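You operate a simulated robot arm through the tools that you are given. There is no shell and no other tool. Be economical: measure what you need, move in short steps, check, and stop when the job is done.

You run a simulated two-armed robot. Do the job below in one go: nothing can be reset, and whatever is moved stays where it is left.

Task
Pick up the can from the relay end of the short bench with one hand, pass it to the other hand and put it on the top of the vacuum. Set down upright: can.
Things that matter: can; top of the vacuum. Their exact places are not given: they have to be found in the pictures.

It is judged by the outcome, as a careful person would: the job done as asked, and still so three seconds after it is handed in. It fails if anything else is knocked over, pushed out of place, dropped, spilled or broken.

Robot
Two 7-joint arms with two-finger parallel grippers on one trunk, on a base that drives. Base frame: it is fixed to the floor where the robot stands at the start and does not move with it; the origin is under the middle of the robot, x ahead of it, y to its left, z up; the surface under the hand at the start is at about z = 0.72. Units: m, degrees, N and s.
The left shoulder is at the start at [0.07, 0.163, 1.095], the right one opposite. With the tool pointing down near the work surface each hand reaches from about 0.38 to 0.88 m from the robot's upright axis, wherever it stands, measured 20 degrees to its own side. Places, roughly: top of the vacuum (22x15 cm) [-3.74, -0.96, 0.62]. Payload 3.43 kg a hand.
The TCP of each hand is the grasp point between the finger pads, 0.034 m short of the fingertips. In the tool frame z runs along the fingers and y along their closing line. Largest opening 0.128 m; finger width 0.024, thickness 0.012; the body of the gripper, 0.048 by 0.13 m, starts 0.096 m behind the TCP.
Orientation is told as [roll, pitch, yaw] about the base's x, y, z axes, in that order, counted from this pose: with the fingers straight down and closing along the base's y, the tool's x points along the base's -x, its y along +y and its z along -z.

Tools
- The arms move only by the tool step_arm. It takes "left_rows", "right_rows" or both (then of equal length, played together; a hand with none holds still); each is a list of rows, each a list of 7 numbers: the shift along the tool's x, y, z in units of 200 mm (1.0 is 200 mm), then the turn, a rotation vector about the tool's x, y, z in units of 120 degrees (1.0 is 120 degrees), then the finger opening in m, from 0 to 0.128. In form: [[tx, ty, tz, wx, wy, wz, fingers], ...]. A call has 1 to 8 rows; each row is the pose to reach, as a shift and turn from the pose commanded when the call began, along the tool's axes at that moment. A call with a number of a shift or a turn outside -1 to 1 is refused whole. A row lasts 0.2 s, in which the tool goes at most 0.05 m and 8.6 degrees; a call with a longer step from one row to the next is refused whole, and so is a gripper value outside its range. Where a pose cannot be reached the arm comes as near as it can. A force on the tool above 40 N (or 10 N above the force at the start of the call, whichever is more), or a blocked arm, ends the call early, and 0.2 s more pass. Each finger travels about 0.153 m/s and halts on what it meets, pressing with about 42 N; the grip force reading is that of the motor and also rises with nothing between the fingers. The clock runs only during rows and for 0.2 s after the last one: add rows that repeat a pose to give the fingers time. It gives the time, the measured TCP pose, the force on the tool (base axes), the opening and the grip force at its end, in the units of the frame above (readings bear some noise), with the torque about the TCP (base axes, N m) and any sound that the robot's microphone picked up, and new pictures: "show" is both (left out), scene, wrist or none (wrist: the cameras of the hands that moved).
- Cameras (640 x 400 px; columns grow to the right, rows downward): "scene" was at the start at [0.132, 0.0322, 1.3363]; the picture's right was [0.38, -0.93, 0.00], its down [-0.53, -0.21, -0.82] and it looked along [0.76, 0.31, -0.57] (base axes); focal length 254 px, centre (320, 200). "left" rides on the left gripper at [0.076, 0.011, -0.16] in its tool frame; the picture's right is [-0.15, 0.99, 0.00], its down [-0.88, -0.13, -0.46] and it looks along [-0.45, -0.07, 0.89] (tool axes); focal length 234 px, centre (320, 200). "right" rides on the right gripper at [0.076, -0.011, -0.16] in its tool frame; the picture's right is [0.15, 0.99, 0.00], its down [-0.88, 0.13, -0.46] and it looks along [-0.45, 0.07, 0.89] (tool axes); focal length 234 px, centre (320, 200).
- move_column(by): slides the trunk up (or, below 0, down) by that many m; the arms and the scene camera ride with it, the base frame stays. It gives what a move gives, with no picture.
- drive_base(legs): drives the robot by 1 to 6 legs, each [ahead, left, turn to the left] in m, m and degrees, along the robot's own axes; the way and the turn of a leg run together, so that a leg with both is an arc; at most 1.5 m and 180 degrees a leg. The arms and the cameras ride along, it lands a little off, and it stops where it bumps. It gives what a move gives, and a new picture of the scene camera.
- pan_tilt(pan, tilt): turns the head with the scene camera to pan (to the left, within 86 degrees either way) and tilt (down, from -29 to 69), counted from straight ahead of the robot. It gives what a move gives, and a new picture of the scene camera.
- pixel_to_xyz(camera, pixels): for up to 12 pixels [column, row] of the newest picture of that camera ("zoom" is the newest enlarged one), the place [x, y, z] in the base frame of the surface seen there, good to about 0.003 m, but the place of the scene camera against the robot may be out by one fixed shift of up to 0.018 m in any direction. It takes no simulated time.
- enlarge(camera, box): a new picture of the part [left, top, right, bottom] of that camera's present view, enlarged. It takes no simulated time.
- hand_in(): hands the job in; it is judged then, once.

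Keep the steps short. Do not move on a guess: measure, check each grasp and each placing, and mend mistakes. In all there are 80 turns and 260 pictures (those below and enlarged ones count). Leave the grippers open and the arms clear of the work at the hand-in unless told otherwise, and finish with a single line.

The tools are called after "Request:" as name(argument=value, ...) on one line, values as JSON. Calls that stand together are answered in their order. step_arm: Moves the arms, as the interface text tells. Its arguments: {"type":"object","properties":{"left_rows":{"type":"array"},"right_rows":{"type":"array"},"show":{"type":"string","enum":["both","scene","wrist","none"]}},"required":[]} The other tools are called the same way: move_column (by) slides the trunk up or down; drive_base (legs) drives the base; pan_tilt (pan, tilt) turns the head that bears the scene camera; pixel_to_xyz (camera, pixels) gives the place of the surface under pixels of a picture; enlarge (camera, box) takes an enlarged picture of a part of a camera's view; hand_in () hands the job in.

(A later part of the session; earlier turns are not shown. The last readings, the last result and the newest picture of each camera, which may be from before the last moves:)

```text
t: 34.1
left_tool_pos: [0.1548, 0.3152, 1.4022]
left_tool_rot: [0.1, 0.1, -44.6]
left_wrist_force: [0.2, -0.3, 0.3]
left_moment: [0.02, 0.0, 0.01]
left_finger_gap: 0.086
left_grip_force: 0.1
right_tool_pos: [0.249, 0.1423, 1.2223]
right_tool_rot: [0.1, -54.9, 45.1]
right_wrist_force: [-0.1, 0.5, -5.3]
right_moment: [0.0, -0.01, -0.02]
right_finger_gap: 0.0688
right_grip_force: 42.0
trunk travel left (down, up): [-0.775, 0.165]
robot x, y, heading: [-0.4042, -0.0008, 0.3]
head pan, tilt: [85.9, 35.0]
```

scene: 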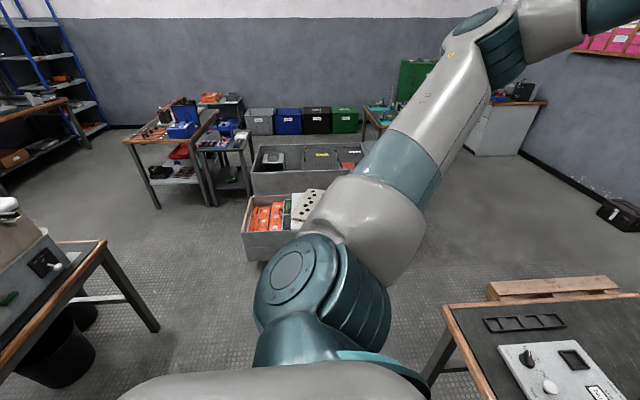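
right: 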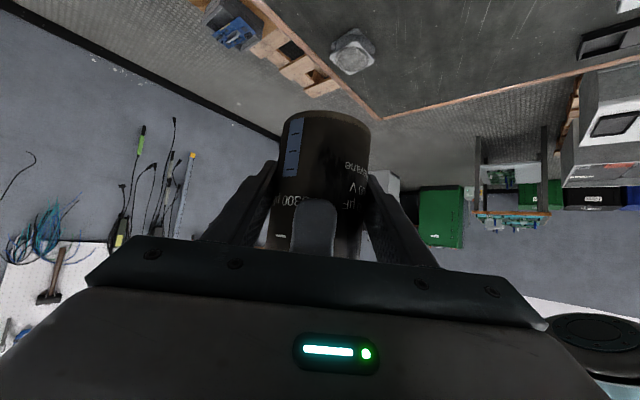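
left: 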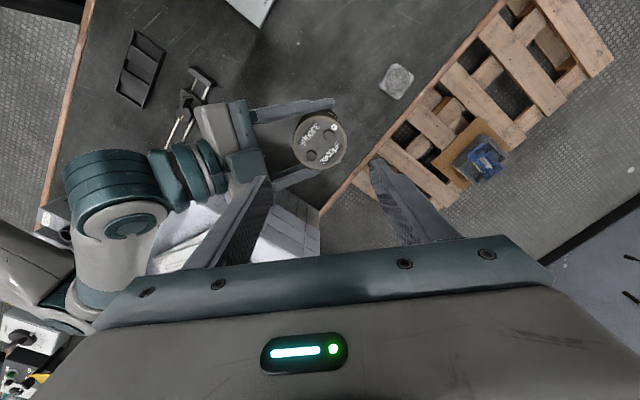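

I'll measure the left side for a passage.

Request:
pixel_to_xyz(camera="scene", pixels=[[105, 242], [157, 330], [250, 258], [210, 200], [160, 205], [50, 255], [0, 370], [455, 310], [90, 145], [60, 375], [20, 190], [125, 140]])

Request:
drive_base(legs=[[0, 0, 60]])

Request:
pan_tilt(pan=70, tilt=30)

```text
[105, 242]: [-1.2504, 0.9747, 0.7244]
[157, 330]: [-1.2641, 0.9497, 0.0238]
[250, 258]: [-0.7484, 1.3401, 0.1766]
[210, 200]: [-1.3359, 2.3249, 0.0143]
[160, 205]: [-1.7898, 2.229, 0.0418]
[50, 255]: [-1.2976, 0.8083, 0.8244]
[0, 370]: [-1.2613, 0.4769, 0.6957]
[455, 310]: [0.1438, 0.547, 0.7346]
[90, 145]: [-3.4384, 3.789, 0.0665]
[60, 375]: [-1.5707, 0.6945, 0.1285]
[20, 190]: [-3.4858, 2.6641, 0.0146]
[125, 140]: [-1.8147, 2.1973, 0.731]
```

```text
t: 37.2
left_tool_pos: [-0.4187, 0.6382, 1.4017]
left_tool_rot: [0.0, 0.1, 17.1]
left_wrist_force: [0.3, -0.9, 0.2]
left_moment: [-0.04, 0.01, 0.01]
left_finger_gap: 0.0861
left_grip_force: 0.1
right_tool_pos: [-0.2217, 0.6416, 1.222]
right_tool_rot: [0.1, -55.0, 107.1]
right_wrist_force: [-0.4, 0.1, -5.0]
right_moment: [-0.01, -0.03, 0.02]
right_finger_gap: 0.0685
right_grip_force: 42.4
trunk travel left (down, up): [-0.775, 0.165]
robot x, y, heading: [-0.401, -0.0031, 61.9]
head pan, tilt: [85.9, 35.0]
```

scene: 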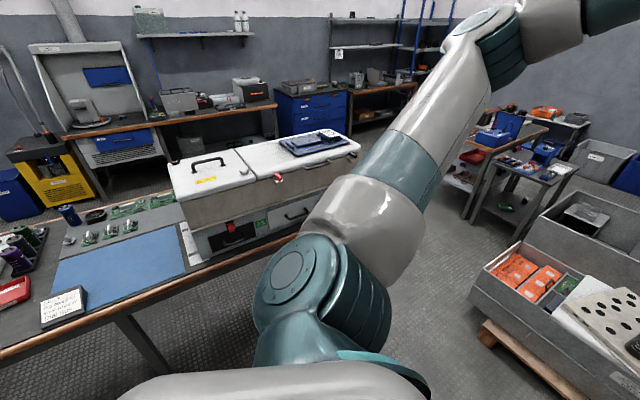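

```text
t: 38.0
left_tool_pos: [-0.4187, 0.6384, 1.401]
left_tool_rot: [0.0, -0.1, 17.2]
left_wrist_force: [-0.1, 0.8, 0.4]
left_moment: [0.03, 0.0, 0.02]
left_finger_gap: 0.086
left_grip_force: 0.0
right_tool_pos: [-0.2217, 0.6415, 1.2214]
right_tool_rot: [0.0, -54.9, 107.1]
right_wrist_force: [-1.2, 0.7, -4.9]
right_moment: [-0.03, 0.01, 0.01]
right_finger_gap: 0.0689
right_grip_force: 42.1
trunk travel left (down, up): [-0.775, 0.165]
robot x, y, heading: [-0.4012, -0.002, 62.4]
head pan, tilt: [70.0, 30.0]
```

scene: 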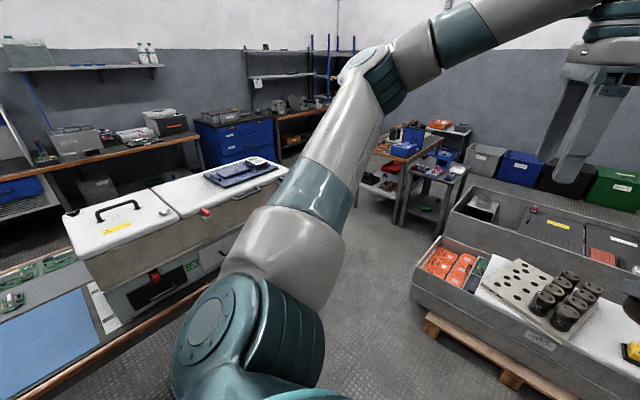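

The left gap between the table corner (-1.25, 0.97) and the crate (-0.75, 1.34) is only about 0.6 m, too tight. The right side is about 1.4 m wide, so I'll turn that way to heading −90.

Request:
drive_base(legs=[[0, 0, -152]])

Request:
pan_tilt(pan=-30, tilt=30)

```text
t: 44.6
left_tool_pos: [-0.0768, -0.5524, 1.4016]
left_tool_rot: [0.0, 0.0, -133.7]
left_wrist_force: [0.3, -0.4, 0.4]
left_moment: [0.0, -0.04, 0.06]
left_finger_gap: 0.086
left_grip_force: 0.0
right_tool_pos: [-0.2489, -0.6483, 1.2233]
right_tool_rot: [0.0, -54.9, -44.0]
right_wrist_force: [-0.2, 0.1, -4.9]
right_moment: [0.03, 0.04, 0.0]
right_finger_gap: 0.0687
right_grip_force: 41.7
trunk travel left (down, up): [-0.775, 0.165]
robot x, y, heading: [-0.4014, 0.001, -89.0]
head pan, tilt: [70.0, 30.0]
```

scene: 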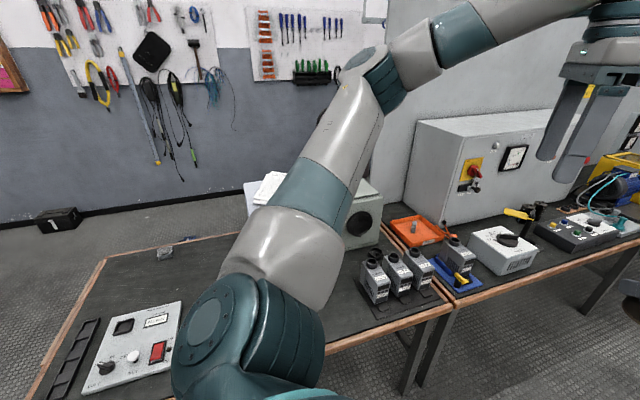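

```text
t: 46.4
left_tool_pos: [-0.0784, -0.5529, 1.4024]
left_tool_rot: [0.0, 0.0, -133.8]
left_wrist_force: [-0.7, 0.1, -0.5]
left_moment: [0.0, -0.01, 0.01]
left_finger_gap: 0.086
left_grip_force: 0.0
right_tool_pos: [-0.2496, -0.6499, 1.221]
right_tool_rot: [0.1, -54.9, -43.9]
right_wrist_force: [-0.7, -0.1, -4.6]
right_moment: [0.02, 0.0, 0.01]
right_finger_gap: 0.0687
right_grip_force: 42.3
trunk travel left (down, up): [-0.775, 0.165]
robot x, y, heading: [-0.4026, -0.0011, -88.9]
head pan, tilt: [-30.0, 30.0]
```

scene: 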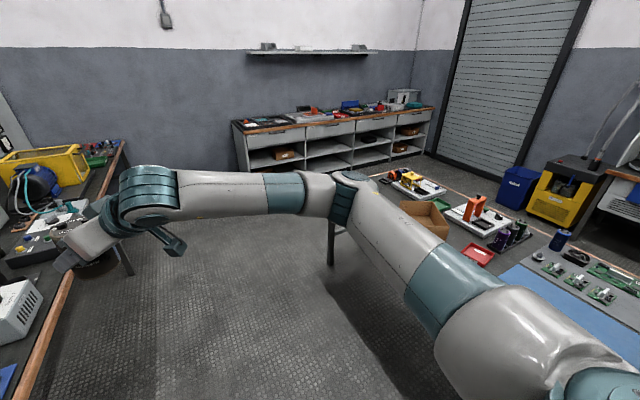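

There's a yellow and black machine at (555,195), perhaps the vacuum. I'll measure it along with the corridor.

Request:
pixel_to_xyz(camera="scene", pixels=[[560, 170], [575, 160], [555, 205], [512, 185], [240, 175], [425, 155], [330, 265], [340, 220], [130, 270], [120, 150], [90, 225], [600, 130]])

Request:
enlarge(camera="scene", box=[440, 80, 640, 280])

```text
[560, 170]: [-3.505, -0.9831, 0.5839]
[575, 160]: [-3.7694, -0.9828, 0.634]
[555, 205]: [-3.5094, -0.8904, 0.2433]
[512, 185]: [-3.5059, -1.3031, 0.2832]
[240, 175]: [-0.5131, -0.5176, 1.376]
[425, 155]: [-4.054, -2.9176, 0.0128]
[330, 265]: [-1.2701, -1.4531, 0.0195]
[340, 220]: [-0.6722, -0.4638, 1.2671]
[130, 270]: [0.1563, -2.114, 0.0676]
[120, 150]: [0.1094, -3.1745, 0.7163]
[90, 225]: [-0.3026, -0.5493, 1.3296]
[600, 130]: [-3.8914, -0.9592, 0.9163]
```

```text
2.00 times, centred on (540, 180) of scene
```

zoom: 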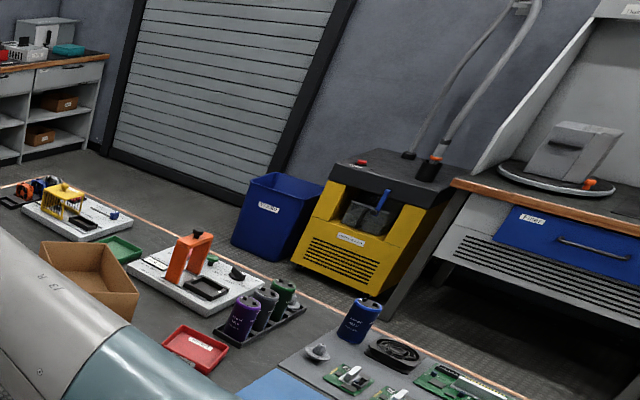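

That is the vacuum: top at z≈0.63 near (-3.75, -0.97), with the front face at x≈-3.5. I'll drive down the corridor, then turn toward −x.

Request:
drive_base(legs=[[1.1, 0, 0], [1.05, -0.1, 0]])

Request:
drive_base(legs=[[0, 0, -91]])

Request:
pan_tilt(pan=-25, tilt=30)

```text
t: 57.0
left_tool_pos: [-0.1617, -2.7103, 1.4031]
left_tool_rot: [0.0, 0.0, -135.8]
left_wrist_force: [-0.1, 0.9, -0.1]
left_moment: [-0.02, 0.01, 0.01]
left_finger_gap: 0.0859
left_grip_force: 0.1
right_tool_pos: [-0.3357, -2.8016, 1.2228]
right_tool_rot: [0.0, -54.9, -45.9]
right_wrist_force: [0.3, 0.7, -5.1]
right_moment: [0.02, 0.08, 0.0]
right_finger_gap: 0.0688
right_grip_force: 42.0
trunk travel left (down, up): [-0.775, 0.165]
robot x, y, heading: [-0.4689, -2.1494, -90.7]
head pan, tilt: [-30.0, 30.0]
```

scene: 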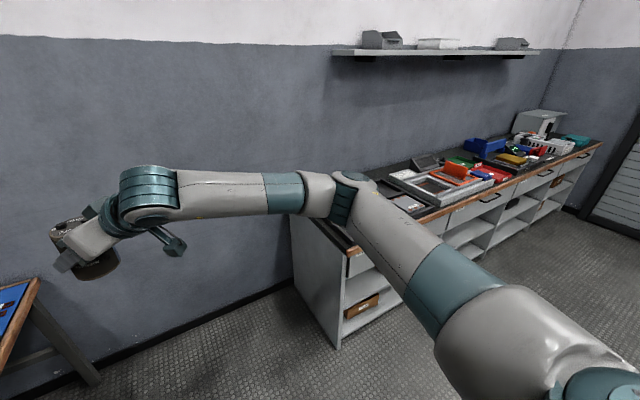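

```text
t: 61.2
left_tool_pos: [-1.026, -2.4589, 1.4017]
left_tool_rot: [-0.1, 0.0, 134.7]
left_wrist_force: [0.0, 0.9, 1.1]
left_moment: [0.0, -0.01, 0.01]
left_finger_gap: 0.086
left_grip_force: 0.1
right_tool_pos: [-1.1194, -2.2849, 1.2214]
right_tool_rot: [0.0, -54.9, -135.3]
right_wrist_force: [-0.5, -0.5, -5.5]
right_moment: [0.04, -0.01, -0.01]
right_finger_gap: 0.0686
right_grip_force: 41.8
trunk travel left (down, up): [-0.775, 0.165]
robot x, y, heading: [-0.4678, -2.1502, 179.8]
head pan, tilt: [-30.0, 30.0]
```

scene: 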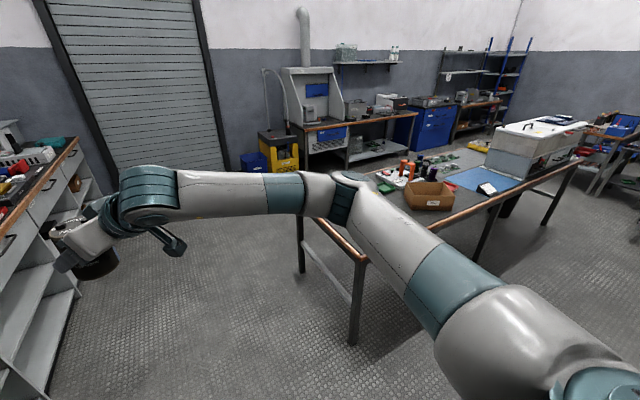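

```text
t: 61.9
left_tool_pos: [-1.0241, -2.4577, 1.4019]
left_tool_rot: [0.0, 0.0, 134.7]
left_wrist_force: [-0.2, -0.1, -0.4]
left_moment: [0.01, 0.0, -0.01]
left_finger_gap: 0.0859
left_grip_force: 0.1
right_tool_pos: [-1.1195, -2.2849, 1.2208]
right_tool_rot: [0.0, -54.8, -135.3]
right_wrist_force: [0.0, 0.3, -4.9]
right_moment: [0.01, -0.01, -0.03]
right_finger_gap: 0.0685
right_grip_force: 41.8
trunk travel left (down, up): [-0.775, 0.165]
robot x, y, heading: [-0.4674, -2.1452, 179.6]
head pan, tilt: [-25.0, 30.0]
```

scene: 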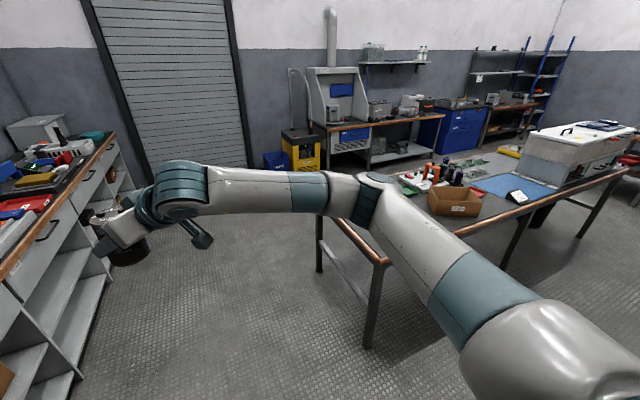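

Request:
pixel_to_xyz(camera="scene", pixels=[[320, 268], [370, 343], [325, 215], [300, 152], [300, 130], [275, 160], [350, 126], [110, 130], [385, 260]])

Request:
drive_base(legs=[[1.25, 0, 0], [1.15, 0, 0]])

Request:
pan_tilt(pan=-60, tilt=35)

```text
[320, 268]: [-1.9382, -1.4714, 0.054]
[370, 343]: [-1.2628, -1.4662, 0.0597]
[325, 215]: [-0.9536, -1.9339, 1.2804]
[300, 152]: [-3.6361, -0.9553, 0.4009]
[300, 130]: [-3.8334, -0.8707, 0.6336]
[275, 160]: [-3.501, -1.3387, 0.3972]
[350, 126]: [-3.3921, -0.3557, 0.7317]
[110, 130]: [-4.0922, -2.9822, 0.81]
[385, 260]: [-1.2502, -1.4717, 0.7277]
```

```text
t: 73.5
left_tool_pos: [-3.3885, -2.4445, 1.4015]
left_tool_rot: [0.0, 0.1, 135.0]
left_wrist_force: [0.1, 0.5, 0.0]
left_moment: [0.02, 0.02, -0.03]
left_finger_gap: 0.0859
left_grip_force: 0.0
right_tool_pos: [-3.4828, -2.2705, 1.2208]
right_tool_rot: [0.0, -54.9, -135.1]
right_wrist_force: [-0.8, -0.4, -4.6]
right_moment: [0.03, -0.02, 0.01]
right_finger_gap: 0.0686
right_grip_force: 41.9
trunk travel left (down, up): [-0.775, 0.165]
robot x, y, heading: [-2.8273, -2.1335, 179.9]
head pan, tilt: [-25.0, 30.0]
```

scene: 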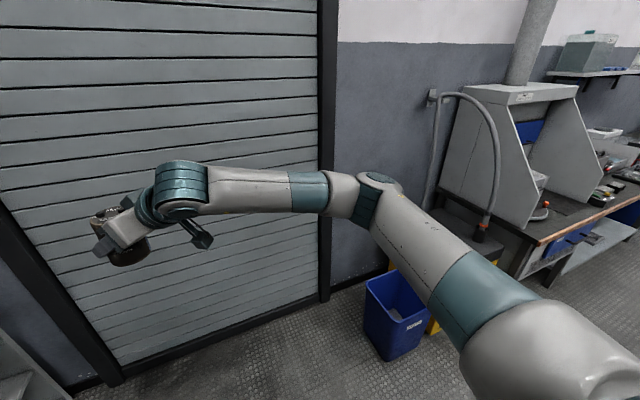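

```text
t: 74.5
left_tool_pos: [-3.3892, -2.4441, 1.4022]
left_tool_rot: [0.1, 0.1, 135.0]
left_wrist_force: [1.3, -0.2, 0.6]
left_moment: [0.01, 0.02, -0.02]
left_finger_gap: 0.086
left_grip_force: 0.1
right_tool_pos: [-3.484, -2.2716, 1.2217]
right_tool_rot: [0.1, -54.9, -135.1]
right_wrist_force: [-1.0, -1.0, -5.6]
right_moment: [0.01, -0.01, 0.01]
right_finger_gap: 0.0684
right_grip_force: 41.9
trunk travel left (down, up): [-0.775, 0.165]
robot x, y, heading: [-2.8323, -2.1335, 179.7]
head pan, tilt: [-60.0, 35.0]
```

scene: 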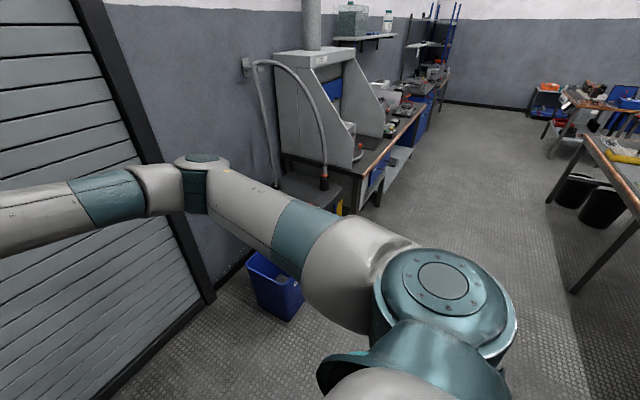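

The fume hood stands just right of the vacuum, so I'll approach from the front-left at an angle, keeping my right elbow clear. I'll sidestep to y≈-1.5 and turn to about 155°.

Request:
drive_base(legs=[[0, -0.62, 0], [0, 0, -25]])

Request:
pan_tilt(pan=0, tilt=45)

```text
t: 79.3
left_tool_pos: [-3.4624, -1.5304, 1.4015]
left_tool_rot: [-0.1, -0.1, 107.5]
left_wrist_force: [0.6, 0.3, 1.1]
left_moment: [0.04, 0.0, 0.01]
left_finger_gap: 0.086
left_grip_force: 0.0
right_tool_pos: [-3.4648, -1.3327, 1.2212]
right_tool_rot: [-0.1, -54.9, -162.7]
right_wrist_force: [-0.1, 0.0, -5.0]
right_moment: [0.02, -0.02, 0.01]
right_finger_gap: 0.0685
right_grip_force: 42.0
trunk travel left (down, up): [-0.775, 0.165]
robot x, y, heading: [-2.8247, -1.5073, 152.3]
head pan, tilt: [-60.0, 35.0]
```

scene: 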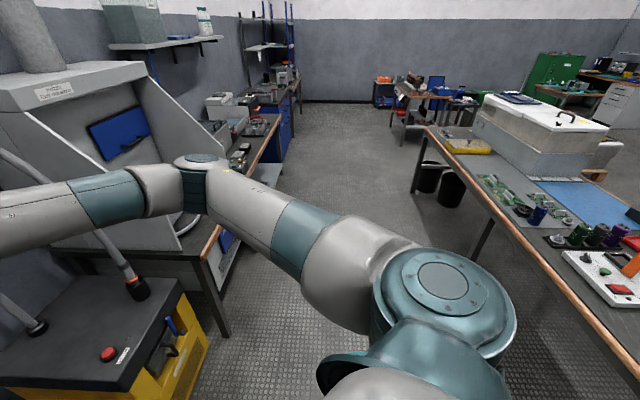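

```text
t: 80.6
left_tool_pos: [-3.4629, -1.53, 1.4007]
left_tool_rot: [0.0, 0.0, 107.4]
left_wrist_force: [0.6, -0.3, -0.1]
left_moment: [0.03, 0.0, -0.01]
left_finger_gap: 0.086
left_grip_force: 0.0
right_tool_pos: [-3.4634, -1.3317, 1.2211]
right_tool_rot: [0.1, -54.8, -162.8]
right_wrist_force: [-0.7, 0.7, -4.5]
right_moment: [0.02, -0.02, 0.01]
right_finger_gap: 0.0685
right_grip_force: 42.2
trunk travel left (down, up): [-0.775, 0.165]
robot x, y, heading: [-2.8276, -1.512, 152.2]
head pan, tilt: [0.0, 45.0]
```

scene: 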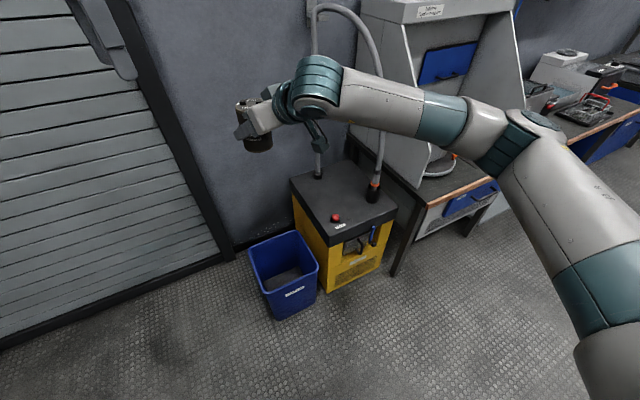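

Now I see the vacuum top clearly, with a red button at (336,218) and hoses at (318,175) and (374,192). I'll enlarge it and measure.

Request:
enlarge(camera="scene", box=[270, 140, 420, 260])

Request:
pixel_to_xyz(camera="scene", pixels=[[292, 182], [329, 243], [394, 209], [345, 190], [336, 216], [374, 192], [318, 174], [335, 190], [355, 195], [347, 165], [376, 165], [350, 210]])

```text
3.33 times, centred on (345, 200) of scene
```

zoom: 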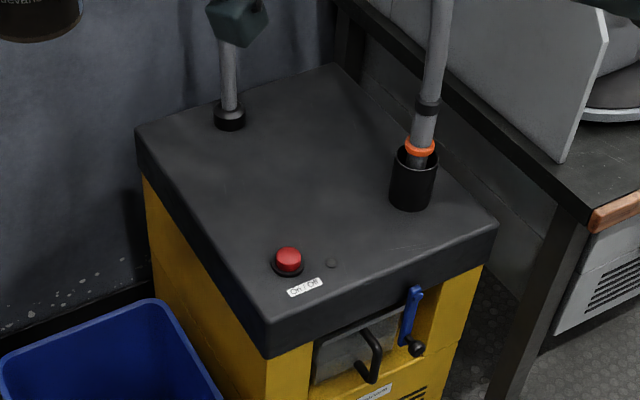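

```text
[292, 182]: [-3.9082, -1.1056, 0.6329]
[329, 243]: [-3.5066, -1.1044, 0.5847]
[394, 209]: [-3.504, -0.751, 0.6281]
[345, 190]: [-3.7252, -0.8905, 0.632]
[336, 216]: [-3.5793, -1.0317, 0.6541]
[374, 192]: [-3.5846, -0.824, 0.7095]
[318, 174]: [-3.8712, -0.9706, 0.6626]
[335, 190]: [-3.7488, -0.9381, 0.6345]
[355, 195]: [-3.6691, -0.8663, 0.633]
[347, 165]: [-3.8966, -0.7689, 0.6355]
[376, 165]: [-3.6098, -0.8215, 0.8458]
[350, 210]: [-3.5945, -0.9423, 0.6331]
```

The top spans x −3.91…−3.50 and y −1.105…−0.75, with the free middle near (−3.72, −0.96). I'll keep the hand away from the hoses by swinging the right hand's yaw −40°, so it points nearly straight ahead, and centring it in front of the robot.

Request:
step_arm(right_rows=[[0.028, -0.148, -0.041, 0.0546, 0, 0.0382, 0.04], [0.057, -0.297, -0.081, 0.1092, 0, 0.0764, 0.04], [0.085, -0.445, -0.122, 0.1638, 0, 0.1146, 0.04], [0.114, -0.594, -0.162, 0.2184, 0, 0.1528, 0.04], [0.142, -0.742, -0.203, 0.273, 0, 0.191, 0.04], [0.142, -0.742, -0.203, 0.273, 0, 0.191, 0.04]], show="both")

```text
t: 82.0
left_tool_pos: [-3.4615, -1.5291, 1.4015]
left_tool_rot: [-0.1, 0.0, 107.4]
left_wrist_force: [0.4, -0.1, 0.9]
left_moment: [-0.01, 0.03, 0.02]
left_finger_gap: 0.0858
left_grip_force: 0.0
right_tool_pos: [-3.4617, -1.1731, 1.2228]
right_tool_rot: [-0.1, -54.9, 157.5]
right_wrist_force: [-0.6, 0.1, -5.5]
right_moment: [-0.02, -0.03, -0.02]
right_finger_gap: 0.0686
right_grip_force: 41.9
trunk travel left (down, up): [-0.775, 0.165]
robot x, y, heading: [-2.8208, -1.5128, 152.7]
head pan, tilt: [0.0, 45.0]
```

scene: 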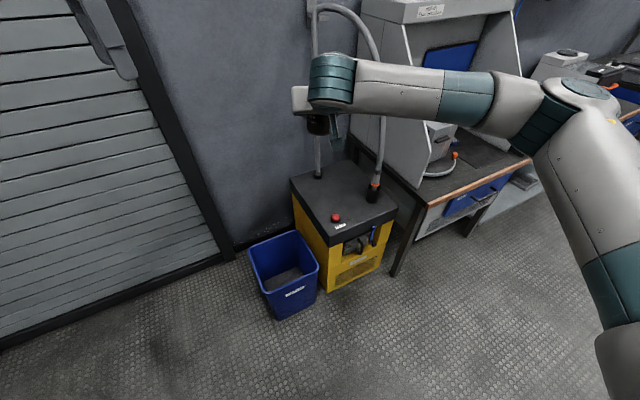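
right: 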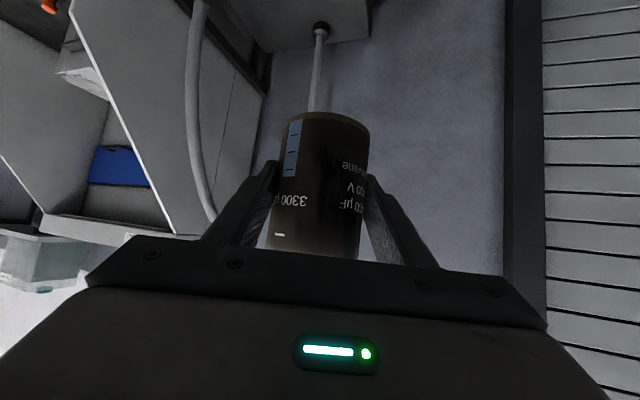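

The can is now pointed straight ahead and clear. I'll lower the trunk so the can's bottom is about 0.1 m above the vacuum top, while still off to the side.

Request:
move_column(by=-0.43)

Request:
pan_tilt(pan=-5, tilt=35)

Request:
step_arm(right_rows=[[0, 0, 0, 0, 0, 0, 0.04]], show="wrist")

```text
refused: -0.43 is not a number from -0.4 to 0.4
```

```text
t: 82.7
left_tool_pos: [-3.4603, -1.53, 1.4011]
left_tool_rot: [0.0, -0.1, 107.4]
left_wrist_force: [-0.3, 0.0, 0.8]
left_moment: [-0.01, 0.0, -0.02]
left_finger_gap: 0.0858
left_grip_force: 0.1
right_tool_pos: [-3.461, -1.175, 1.2225]
right_tool_rot: [-0.3, -54.8, 157.5]
right_wrist_force: [0.0, 0.5, -5.5]
right_moment: [-0.04, -0.01, 0.0]
right_finger_gap: 0.0686
right_grip_force: 42.3
trunk travel left (down, up): [-0.775, 0.165]
robot x, y, heading: [-2.8232, -1.5124, 152.3]
head pan, tilt: [-5.0, 35.0]
```

scene: 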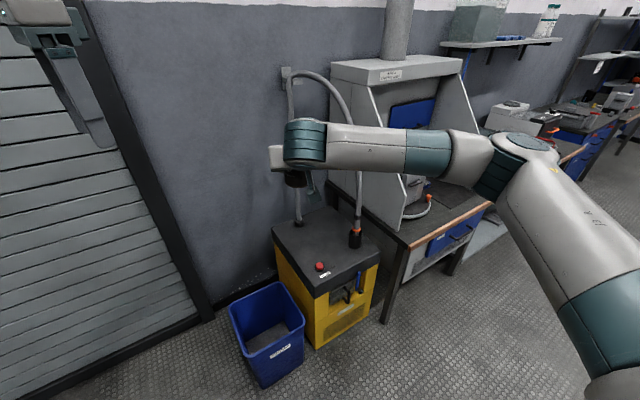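

```text
t: 83.1
left_tool_pos: [-3.4614, -1.5296, 1.401]
left_tool_rot: [-0.1, 0.0, 107.4]
left_wrist_force: [0.0, 0.3, 0.6]
left_moment: [0.01, 0.02, 0.01]
left_finger_gap: 0.086
left_grip_force: 0.2
right_tool_pos: [-3.4608, -1.1756, 1.2216]
right_tool_rot: [-0.1, -54.8, 157.5]
right_wrist_force: [0.4, -0.3, -5.8]
right_moment: [0.05, -0.06, -0.01]
right_finger_gap: 0.0688
right_grip_force: 42.0
trunk travel left (down, up): [-0.775, 0.165]
robot x, y, heading: [-2.8274, -1.5084, 152.2]
head pan, tilt: [-5.0, 35.0]
```

right: 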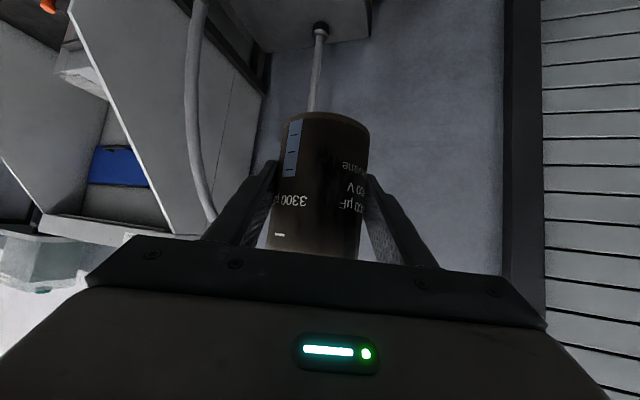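

The column limit is 0.4 m a call. Before lowering I'll measure the elbow, forearm and hose positions.

Request:
pixel_to_xyz(camera="scene", pixels=[[525, 148], [470, 165], [360, 160], [315, 185], [299, 215], [358, 225], [345, 110], [318, 73], [291, 100], [490, 205], [320, 266], [355, 240]])

Request:
move_column(by=-0.4)

Request:
pan_tilt(pan=-5, tilt=40)

Request:
step_arm(right_rows=[[0, 0, 0, 0, 0, 0, 0.04]], show="wrist")

```text
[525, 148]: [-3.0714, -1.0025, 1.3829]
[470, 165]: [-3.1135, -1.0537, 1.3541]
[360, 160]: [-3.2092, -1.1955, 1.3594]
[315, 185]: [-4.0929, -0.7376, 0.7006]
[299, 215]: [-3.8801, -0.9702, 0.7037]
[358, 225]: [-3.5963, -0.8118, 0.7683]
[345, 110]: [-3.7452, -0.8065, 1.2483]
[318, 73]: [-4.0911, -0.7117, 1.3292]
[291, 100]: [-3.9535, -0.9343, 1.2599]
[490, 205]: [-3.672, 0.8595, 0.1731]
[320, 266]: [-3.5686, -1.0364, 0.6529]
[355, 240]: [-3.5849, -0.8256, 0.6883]
```

```text
t: 87.0
left_tool_pos: [-3.4612, -1.5291, 1.0014]
left_tool_rot: [-0.1, 0.0, 107.4]
left_wrist_force: [0.6, 0.3, 0.0]
left_moment: [0.02, 0.01, 0.0]
left_finger_gap: 0.086
left_grip_force: 0.0
right_tool_pos: [-3.4606, -1.1731, 0.8229]
right_tool_rot: [-0.1, -54.8, 157.5]
right_wrist_force: [-0.8, 0.2, -5.5]
right_moment: [-0.02, -0.04, -0.04]
right_finger_gap: 0.0687
right_grip_force: 42.1
trunk travel left (down, up): [-0.375, 0.565]
robot x, y, heading: [-2.8244, -1.5078, 152.3]
head pan, tilt: [-5.0, 35.0]
```

```text
t: 87.6
left_tool_pos: [-3.4614, -1.5289, 1.0017]
left_tool_rot: [0.0, 0.0, 107.4]
left_wrist_force: [-0.4, -0.4, 0.5]
left_moment: [0.02, 0.02, 0.05]
left_finger_gap: 0.0858
left_grip_force: 0.1
right_tool_pos: [-3.4605, -1.1739, 0.8232]
right_tool_rot: [-0.1, -54.8, 157.5]
right_wrist_force: [0.0, 1.0, -5.4]
right_moment: [0.01, -0.04, 0.03]
right_finger_gap: 0.0686
right_grip_force: 41.9
trunk travel left (down, up): [-0.375, 0.565]
robot x, y, heading: [-2.826, -1.5145, 152.0]
head pan, tilt: [-5.0, 40.0]
```

scene: 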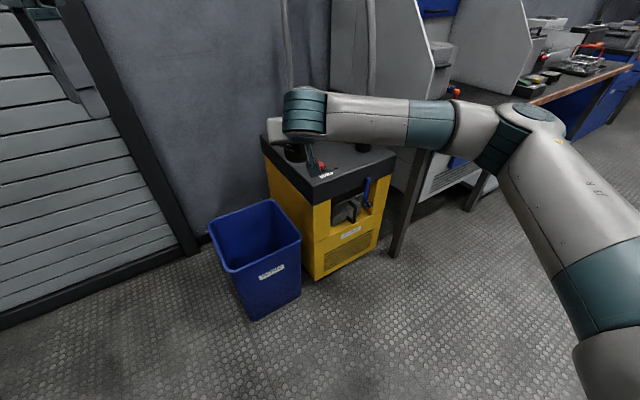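

```text
t: 88.0
left_tool_pos: [-3.4611, -1.5307, 1.001]
left_tool_rot: [0.0, 0.0, 107.3]
left_wrist_force: [-0.1, 0.5, -0.1]
left_moment: [0.01, 0.0, -0.03]
left_finger_gap: 0.086
left_grip_force: 0.1
right_tool_pos: [-3.4605, -1.1745, 0.8214]
right_tool_rot: [0.0, -54.8, 157.5]
right_wrist_force: [-0.4, 0.5, -4.6]
right_moment: [-0.01, -0.04, 0.0]
right_finger_gap: 0.0684
right_grip_force: 42.0
trunk travel left (down, up): [-0.375, 0.565]
robot x, y, heading: [-2.8263, -1.5101, 152.3]
head pan, tilt: [-5.0, 40.0]
```

right: 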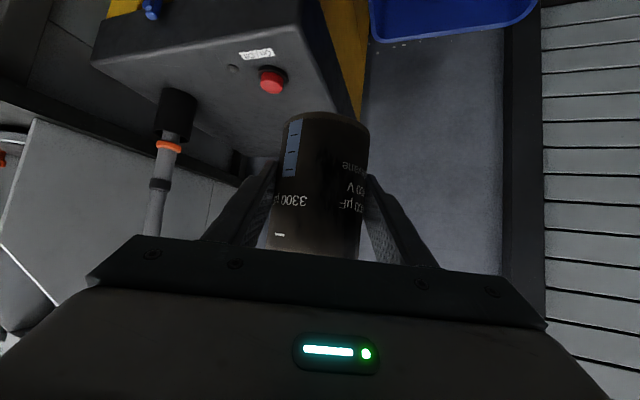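

From the wrist camera I'll measure the vacuum top, the button and the hose socket, and the can's own bottom.

Request:
pixel_to_xyz(camera="right", pixels=[[220, 110], [272, 80], [240, 130], [175, 110], [300, 20], [255, 150], [210, 60], [328, 116], [328, 150], [232, 68], [300, 115], [96, 62]])

```text
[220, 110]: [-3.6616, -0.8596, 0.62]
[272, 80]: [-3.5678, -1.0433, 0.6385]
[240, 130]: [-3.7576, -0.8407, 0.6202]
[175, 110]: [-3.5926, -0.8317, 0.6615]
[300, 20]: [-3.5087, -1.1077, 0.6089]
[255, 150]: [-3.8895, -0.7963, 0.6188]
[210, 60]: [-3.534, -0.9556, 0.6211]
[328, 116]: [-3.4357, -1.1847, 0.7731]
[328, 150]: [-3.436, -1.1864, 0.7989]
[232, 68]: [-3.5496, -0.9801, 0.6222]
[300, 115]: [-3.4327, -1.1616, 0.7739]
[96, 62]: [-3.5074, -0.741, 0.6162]
```

The vacuum top reads z=0.620 and the can's bottom about 0.77. I'll drive 0.2 m ahead and 0.06 m right, staying well clear of the bin; the arm will make up the rest.

Request:
drive_base(legs=[[0.2, -0.06, 0]])

Request:
step_arm(right_rows=[[0, 0, 0, 0, 0, 0, 0.04]], show="wrist")

```text
t: 89.6
left_tool_pos: [-3.6047, -1.3846, 1.0014]
left_tool_rot: [0.0, 0.1, 107.3]
left_wrist_force: [0.9, -0.2, -0.6]
left_moment: [-0.05, -0.01, -0.01]
left_finger_gap: 0.0858
left_grip_force: 0.1
right_tool_pos: [-3.603, -1.031, 0.8205]
right_tool_rot: [-0.1, -54.7, 157.4]
right_wrist_force: [0.7, -0.1, -5.8]
right_moment: [-0.01, -0.04, 0.06]
right_finger_gap: 0.0685
right_grip_force: 41.8
trunk travel left (down, up): [-0.375, 0.565]
robot x, y, heading: [-2.9684, -1.3687, 152.8]
head pan, tilt: [-5.0, 40.0]
```

scene: 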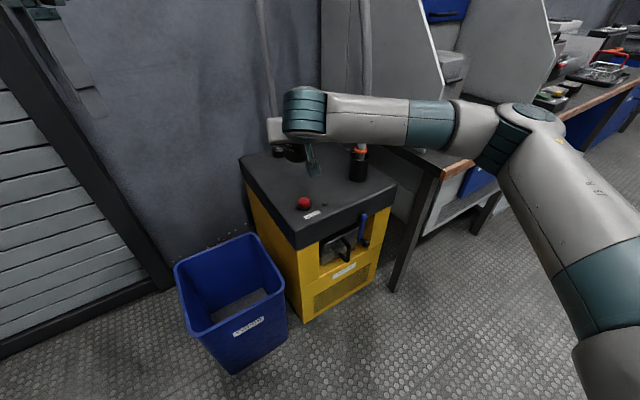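

```text
t: 90.0
left_tool_pos: [-3.6055, -1.3861, 1.0018]
left_tool_rot: [0.0, -0.1, 107.4]
left_wrist_force: [0.4, 0.2, 0.1]
left_moment: [0.0, 0.04, -0.04]
left_finger_gap: 0.0859
left_grip_force: 0.1
right_tool_pos: [-3.6039, -1.0307, 0.8227]
right_tool_rot: [-0.2, -54.7, 157.4]
right_wrist_force: [-0.4, -0.2, -5.3]
right_moment: [-0.04, 0.0, -0.01]
right_finger_gap: 0.0686
right_grip_force: 42.2
trunk travel left (down, up): [-0.375, 0.565]
robot x, y, heading: [-2.9702, -1.3652, 152.2]
head pan, tilt: [-5.0, 40.0]
```

right: 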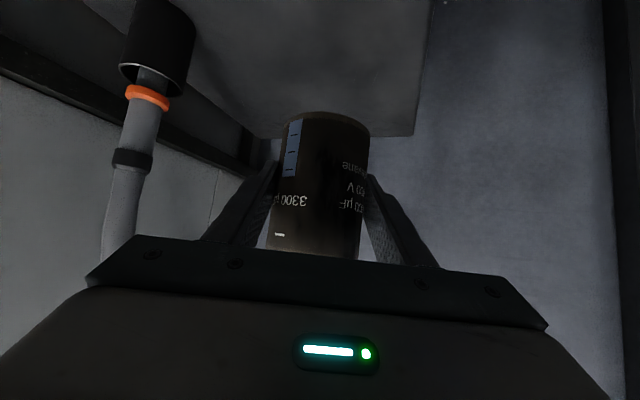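

I'll move the hand 0.138 m forward, level, to bring the can over the spot (−3.73, −0.965).

Request:
step_arm(right_rows=[[-0.1, -0.015, 0.141, 0, 0, 0, 0.04], [-0.2, -0.03, 0.282, 0, 0, 0, 0.04], [-0.3, -0.045, 0.423, 0, 0, 0, 0.04], [-0.395, -0.06, 0.564, 0, 0, 0, 0.04], [-0.395, -0.06, 0.564, 0, 0, 0, 0.04]], show="both")

```text
t: 91.2
left_tool_pos: [-3.6062, -1.3873, 1.0018]
left_tool_rot: [0.0, -0.1, 107.2]
left_wrist_force: [0.1, 0.3, 0.3]
left_moment: [0.01, -0.01, 0.02]
left_finger_gap: 0.086
left_grip_force: 0.0
right_tool_pos: [-3.7257, -0.9647, 0.8226]
right_tool_rot: [-0.1, -54.7, 157.4]
right_wrist_force: [0.4, -0.1, -5.4]
right_moment: [-0.02, -0.01, 0.0]
right_finger_gap: 0.0684
right_grip_force: 42.3
trunk travel left (down, up): [-0.375, 0.565]
robot x, y, heading: [-2.966, -1.3677, 152.0]
head pan, tilt: [-5.0, 40.0]
```

scene: 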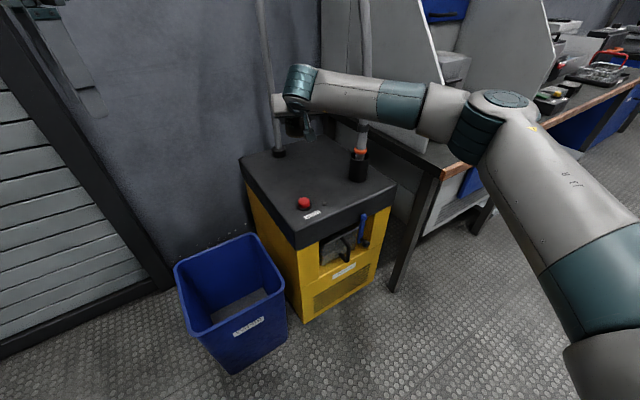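
right: 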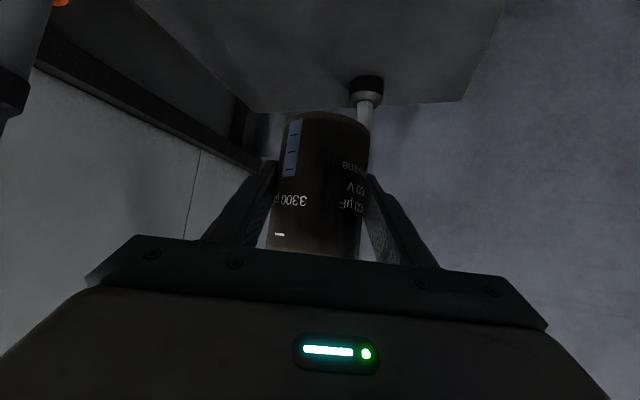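

The can hangs over the free spot, clear of both hoses. I'll check the forearm's distance to the hose, then descend 0.13 m.

Request:
pixel_to_xyz(camera="scene", pixels=[[345, 95], [320, 110], [310, 128], [365, 110], [358, 140], [400, 105]])

Request:
step_arm(right_rows=[[0.11, 0, 0.077, 0, 0, 0, 0.04], [0.22, 0, 0.154, 0, 0, 0, 0.04], [0.33, 0, 0.231, 0, 0, 0, 0.04], [0.44, 0, 0.308, 0, 0, 0, 0.04], [0.532, 0, 0.373, 0, 0, 0, 0.04], [0.532, 0, 0.373, 0, 0, 0, 0.04]], show="both")

```text
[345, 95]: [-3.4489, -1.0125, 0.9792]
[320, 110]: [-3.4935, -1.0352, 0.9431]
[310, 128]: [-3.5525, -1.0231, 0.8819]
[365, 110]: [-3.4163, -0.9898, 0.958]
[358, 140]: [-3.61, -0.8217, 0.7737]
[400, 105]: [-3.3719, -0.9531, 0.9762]
```

```text
t: 92.6
left_tool_pos: [-3.6056, -1.3865, 1.0016]
left_tool_rot: [0.1, 0.0, 107.2]
left_wrist_force: [0.6, -0.4, -0.6]
left_moment: [-0.02, 0.01, -0.02]
left_finger_gap: 0.0858
left_grip_force: 0.1
right_tool_pos: [-3.7246, -0.9656, 0.6931]
right_tool_rot: [-0.2, -54.9, 157.4]
right_wrist_force: [0.5, 0.9, -5.4]
right_moment: [-0.01, -0.07, -0.03]
right_finger_gap: 0.0683
right_grip_force: 42.0
trunk travel left (down, up): [-0.375, 0.565]
robot x, y, heading: [-2.9661, -1.3668, 152.3]
head pan, tilt: [-5.0, 40.0]
```

scene: 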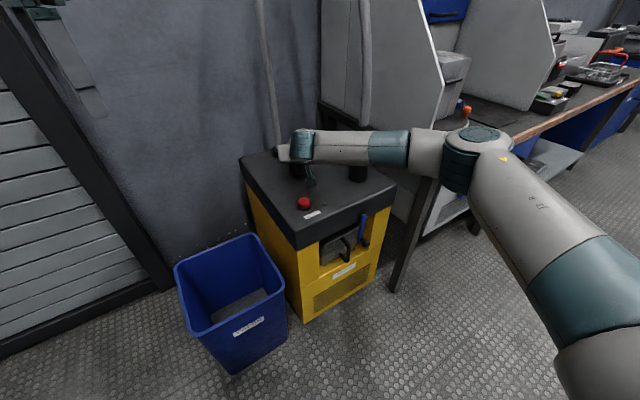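
right: 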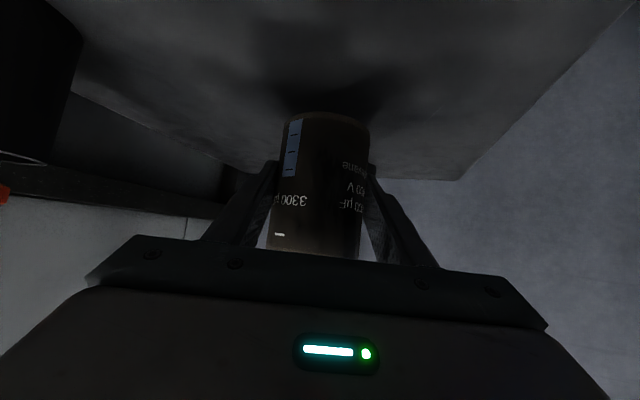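

About 20 mm is left. I'll lower 14 mm and check the gap and force.

Request:
step_arm(right_rows=[[0.0287, 0, 0.02, 0, 0, 0, 0.04], [0.0573, 0, 0.0402, 0, 0, 0, 0.04], [0.0573, 0, 0.0402, 0, 0, 0, 0.04]], show="wrist")

Request:
enlarge(camera="right", box=[240, 60, 420, 180])

Request:
pixel_to_xyz(camera="right", pixels=[[326, 100], [326, 106], [326, 110], [326, 113], [326, 117], [326, 122], [326, 150], [450, 100], [250, 100]])

```text
t: 93.4
left_tool_pos: [-3.6057, -1.3856, 1.0023]
left_tool_rot: [0.0, -0.1, 107.3]
left_wrist_force: [-0.1, 0.6, -0.1]
left_moment: [0.02, -0.04, -0.02]
left_finger_gap: 0.0859
left_grip_force: 0.0
right_tool_pos: [-3.7254, -0.9652, 0.6779]
right_tool_rot: [-0.1, -54.8, 157.4]
right_wrist_force: [-1.0, 0.0, -4.3]
right_moment: [0.0, 0.02, 0.01]
right_finger_gap: 0.0687
right_grip_force: 41.7
trunk travel left (down, up): [-0.375, 0.565]
robot x, y, heading: [-2.9661, -1.3707, 152.2]
head pan, tilt: [-5.0, 40.0]
```

right: 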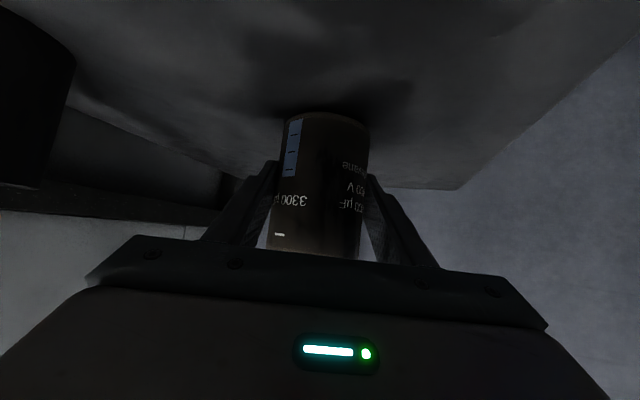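

```text
3.33 times, centred on (330, 120) of right
```

zoom: 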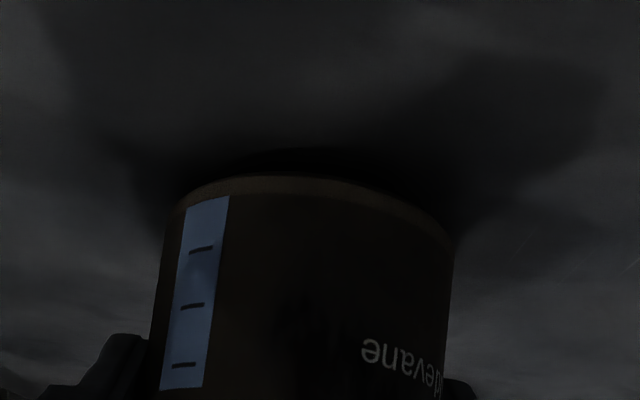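

```text
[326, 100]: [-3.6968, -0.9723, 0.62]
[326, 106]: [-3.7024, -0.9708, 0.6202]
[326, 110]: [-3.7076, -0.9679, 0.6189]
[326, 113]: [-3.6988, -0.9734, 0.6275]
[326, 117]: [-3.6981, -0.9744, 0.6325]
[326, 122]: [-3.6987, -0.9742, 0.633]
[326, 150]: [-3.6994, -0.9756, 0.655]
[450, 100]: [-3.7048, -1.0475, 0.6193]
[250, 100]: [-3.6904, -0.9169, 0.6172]
```

The can's bottom is about 5 mm above the top. I'll lower in 2 mm steps up to 6 mm and watch the force.

Request:
step_arm(right_rows=[[0.0082, 0, 0.0057, 0, 0, 0, 0.04], [0.0164, 0, 0.0115, 0, 0, 0, 0.04], [0.0164, 0, 0.0115, 0, 0, 0, 0.04]], show="none")

Request:
step_arm(right_rows=[[0.006, 0, 0.0043, 0, 0, 0, 0.04], [0.006, 0, 0.0043, 0, 0, 0, 0.04]], show="none")

```text
t: 94.2
left_tool_pos: [-3.6056, -1.3867, 1.0015]
left_tool_rot: [0.1, 0.0, 107.3]
left_wrist_force: [1.2, 0.7, -0.5]
left_moment: [0.02, 0.0, 0.01]
left_finger_gap: 0.0859
left_grip_force: 0.1
right_tool_pos: [-3.7266, -0.9648, 0.6746]
right_tool_rot: [-0.2, -54.8, 157.4]
right_wrist_force: [0.4, 0.0, -5.1]
right_moment: [-0.02, -0.03, 0.01]
right_finger_gap: 0.0687
right_grip_force: 41.5
trunk travel left (down, up): [-0.375, 0.565]
robot x, y, heading: [-2.9622, -1.3652, 152.1]
head pan, tilt: [-5.0, 40.0]
```

```text
t: 94.8
left_tool_pos: [-3.6061, -1.3855, 1.0017]
left_tool_rot: [-0.1, 0.0, 107.4]
left_wrist_force: [-0.8, 0.8, -0.1]
left_moment: [-0.01, 0.02, 0.0]
left_finger_gap: 0.086
left_grip_force: 0.0
right_tool_pos: [-3.7249, -0.967, 0.6733]
right_tool_rot: [-0.2, -54.7, 157.4]
right_wrist_force: [0.6, 0.4, -3.7]
right_moment: [0.05, 0.01, 0.01]
right_finger_gap: 0.0684
right_grip_force: 41.7
trunk travel left (down, up): [-0.375, 0.565]
robot x, y, heading: [-2.9653, -1.3704, 152.6]
head pan, tilt: [-5.0, 40.0]
```

The weight reading is only just starting to lessen (−3.7). I'll go down another 1.5 mm, then 1 mm.

Request:
step_arm(right_rows=[[0.006, 0, 0.0043, 0, 0, 0, 0.04], [0.006, 0, 0.0043, 0, 0, 0, 0.04]], show="none")

Request:
step_arm(right_rows=[[0.004, 0, 0.0029, 0, 0, 0, 0.04], [0.004, 0, 0.0029, 0, 0, 0, 0.04]], show="wrist")

```text
t: 95.4
left_tool_pos: [-3.6042, -1.3873, 1.0024]
left_tool_rot: [-0.1, -0.1, 107.3]
left_wrist_force: [0.0, -0.4, -0.7]
left_moment: [0.03, 0.0, 0.01]
left_finger_gap: 0.0861
left_grip_force: 0.1
right_tool_pos: [-3.7253, -0.9672, 0.6728]
right_tool_rot: [-0.2, -55.0, 157.3]
right_wrist_force: [-2.4, 1.4, 0.5]
right_moment: [0.22, 0.17, 0.04]
right_finger_gap: 0.0684
right_grip_force: 42.1
trunk travel left (down, up): [-0.375, 0.565]
robot x, y, heading: [-2.9711, -1.3698, 152.0]
head pan, tilt: [-5.0, 40.0]
```

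```text
t: 96.0
left_tool_pos: [-3.605, -1.3867, 1.0027]
left_tool_rot: [0.0, 0.0, 107.3]
left_wrist_force: [0.8, 0.4, 0.4]
left_moment: [-0.01, -0.02, 0.03]
left_finger_gap: 0.0862
left_grip_force: 0.1
right_tool_pos: [-3.7248, -0.9677, 0.6731]
right_tool_rot: [-0.3, -55.2, 157.4]
right_wrist_force: [0.8, 0.8, 3.8]
right_moment: [0.36, 0.13, -0.02]
right_finger_gap: 0.0688
right_grip_force: 42.4
trunk travel left (down, up): [-0.375, 0.565]
robot x, y, heading: [-2.9644, -1.3691, 152.1]
head pan, tilt: [-5.0, 40.0]
```

right: 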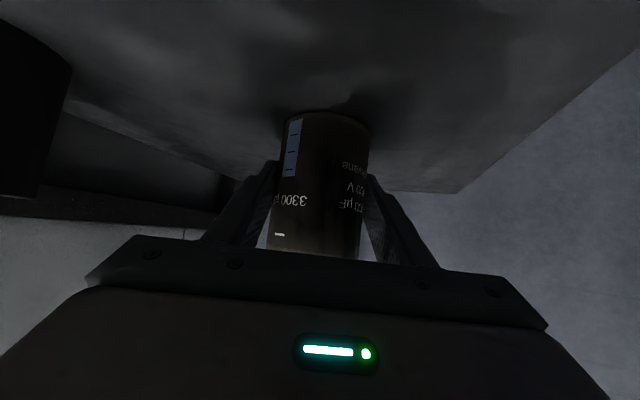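

The force has turned upward (+3.8), so the can bears on the top. I'll open the fingers gradually and hold still.

Request:
step_arm(right_rows=[[0, 0, 0, 0, 0, 0, 0.074], [0, 0, 0, 0, 0, 0, 0.09], [0, 0, 0, 0, 0, 0, 0.11], [0, 0, 0, 0, 0, 0, 0.124], [0, 0, 0, 0, 0, 0, 0.124]], show="both")

```text
t: 97.2
left_tool_pos: [-3.6052, -1.3868, 1.0005]
left_tool_rot: [0.0, 0.0, 107.4]
left_wrist_force: [-0.7, -0.1, 0.3]
left_moment: [0.01, -0.01, 0.0]
left_finger_gap: 0.0861
left_grip_force: 0.1
right_tool_pos: [-3.7256, -0.9654, 0.6714]
right_tool_rot: [-0.3, -55.0, 157.4]
right_wrist_force: [0.2, 0.5, -0.6]
right_moment: [0.0, -0.01, -0.02]
right_finger_gap: 0.1241
right_grip_force: 0.0
trunk travel left (down, up): [-0.375, 0.565]
robot x, y, heading: [-2.9664, -1.367, 152.0]
head pan, tilt: [-5.0, 40.0]
```

scene: 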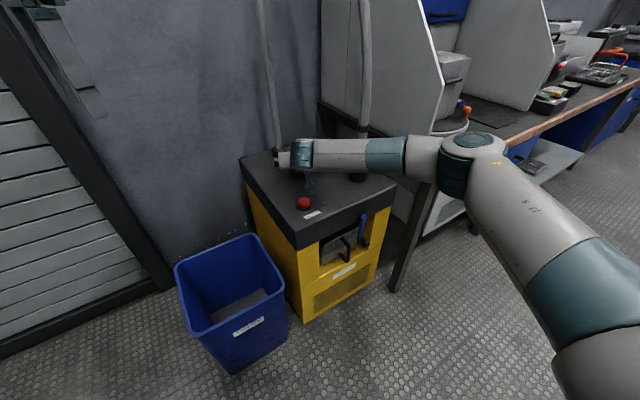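
right: 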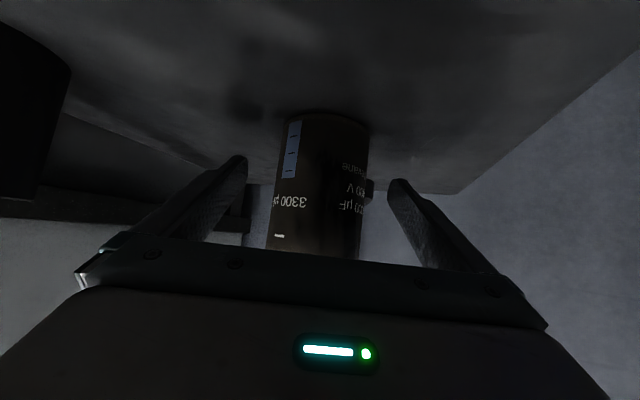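

The can stands free. I'll back the hand off along its own axis, back and up.

Request:
step_arm(right_rows=[[0, 0, -0.1, 0, 0, 0, 0.124], [0, 0, -0.25, 0, 0, 0, 0.124], [0, 0, -0.45, 0, 0, 0, 0.124], [0, 0, -0.65, 0, 0, 0, 0.124], [0, 0, -0.82, 0, 0, 0, 0.124]], show="both")

```text
t: 98.4
left_tool_pos: [-3.6042, -1.387, 1.002]
left_tool_rot: [0.0, 0.1, 107.3]
left_wrist_force: [0.7, -0.7, 0.1]
left_moment: [0.0, 0.0, 0.01]
left_finger_gap: 0.0858
left_grip_force: 0.1
right_tool_pos: [-3.6031, -1.0168, 0.7669]
right_tool_rot: [-0.1, -54.9, 157.3]
right_wrist_force: [0.9, -0.3, 0.0]
right_moment: [0.0, 0.0, -0.01]
right_finger_gap: 0.1241
right_grip_force: 0.1
trunk travel left (down, up): [-0.375, 0.565]
robot x, y, heading: [-2.9636, -1.3698, 152.2]
head pan, tilt: [-5.0, 40.0]
```

scene: 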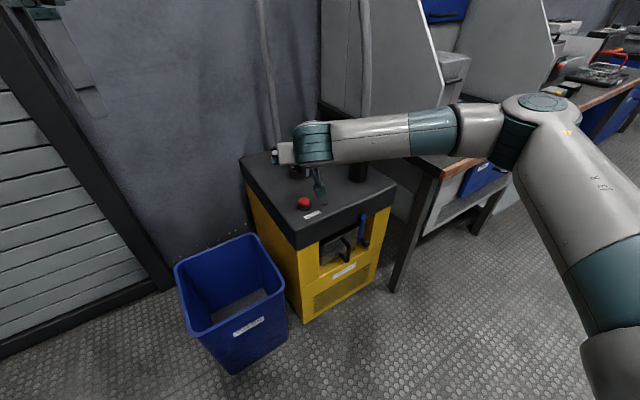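
right: 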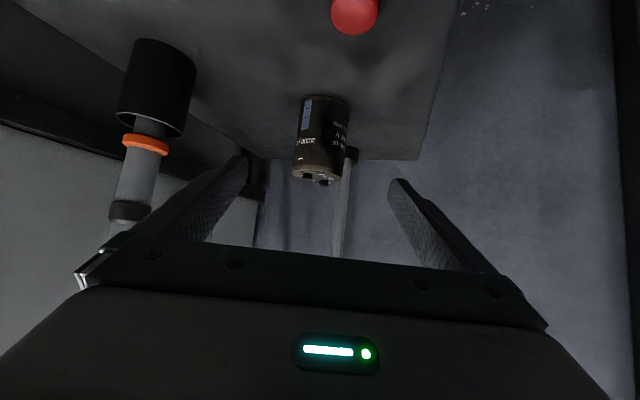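

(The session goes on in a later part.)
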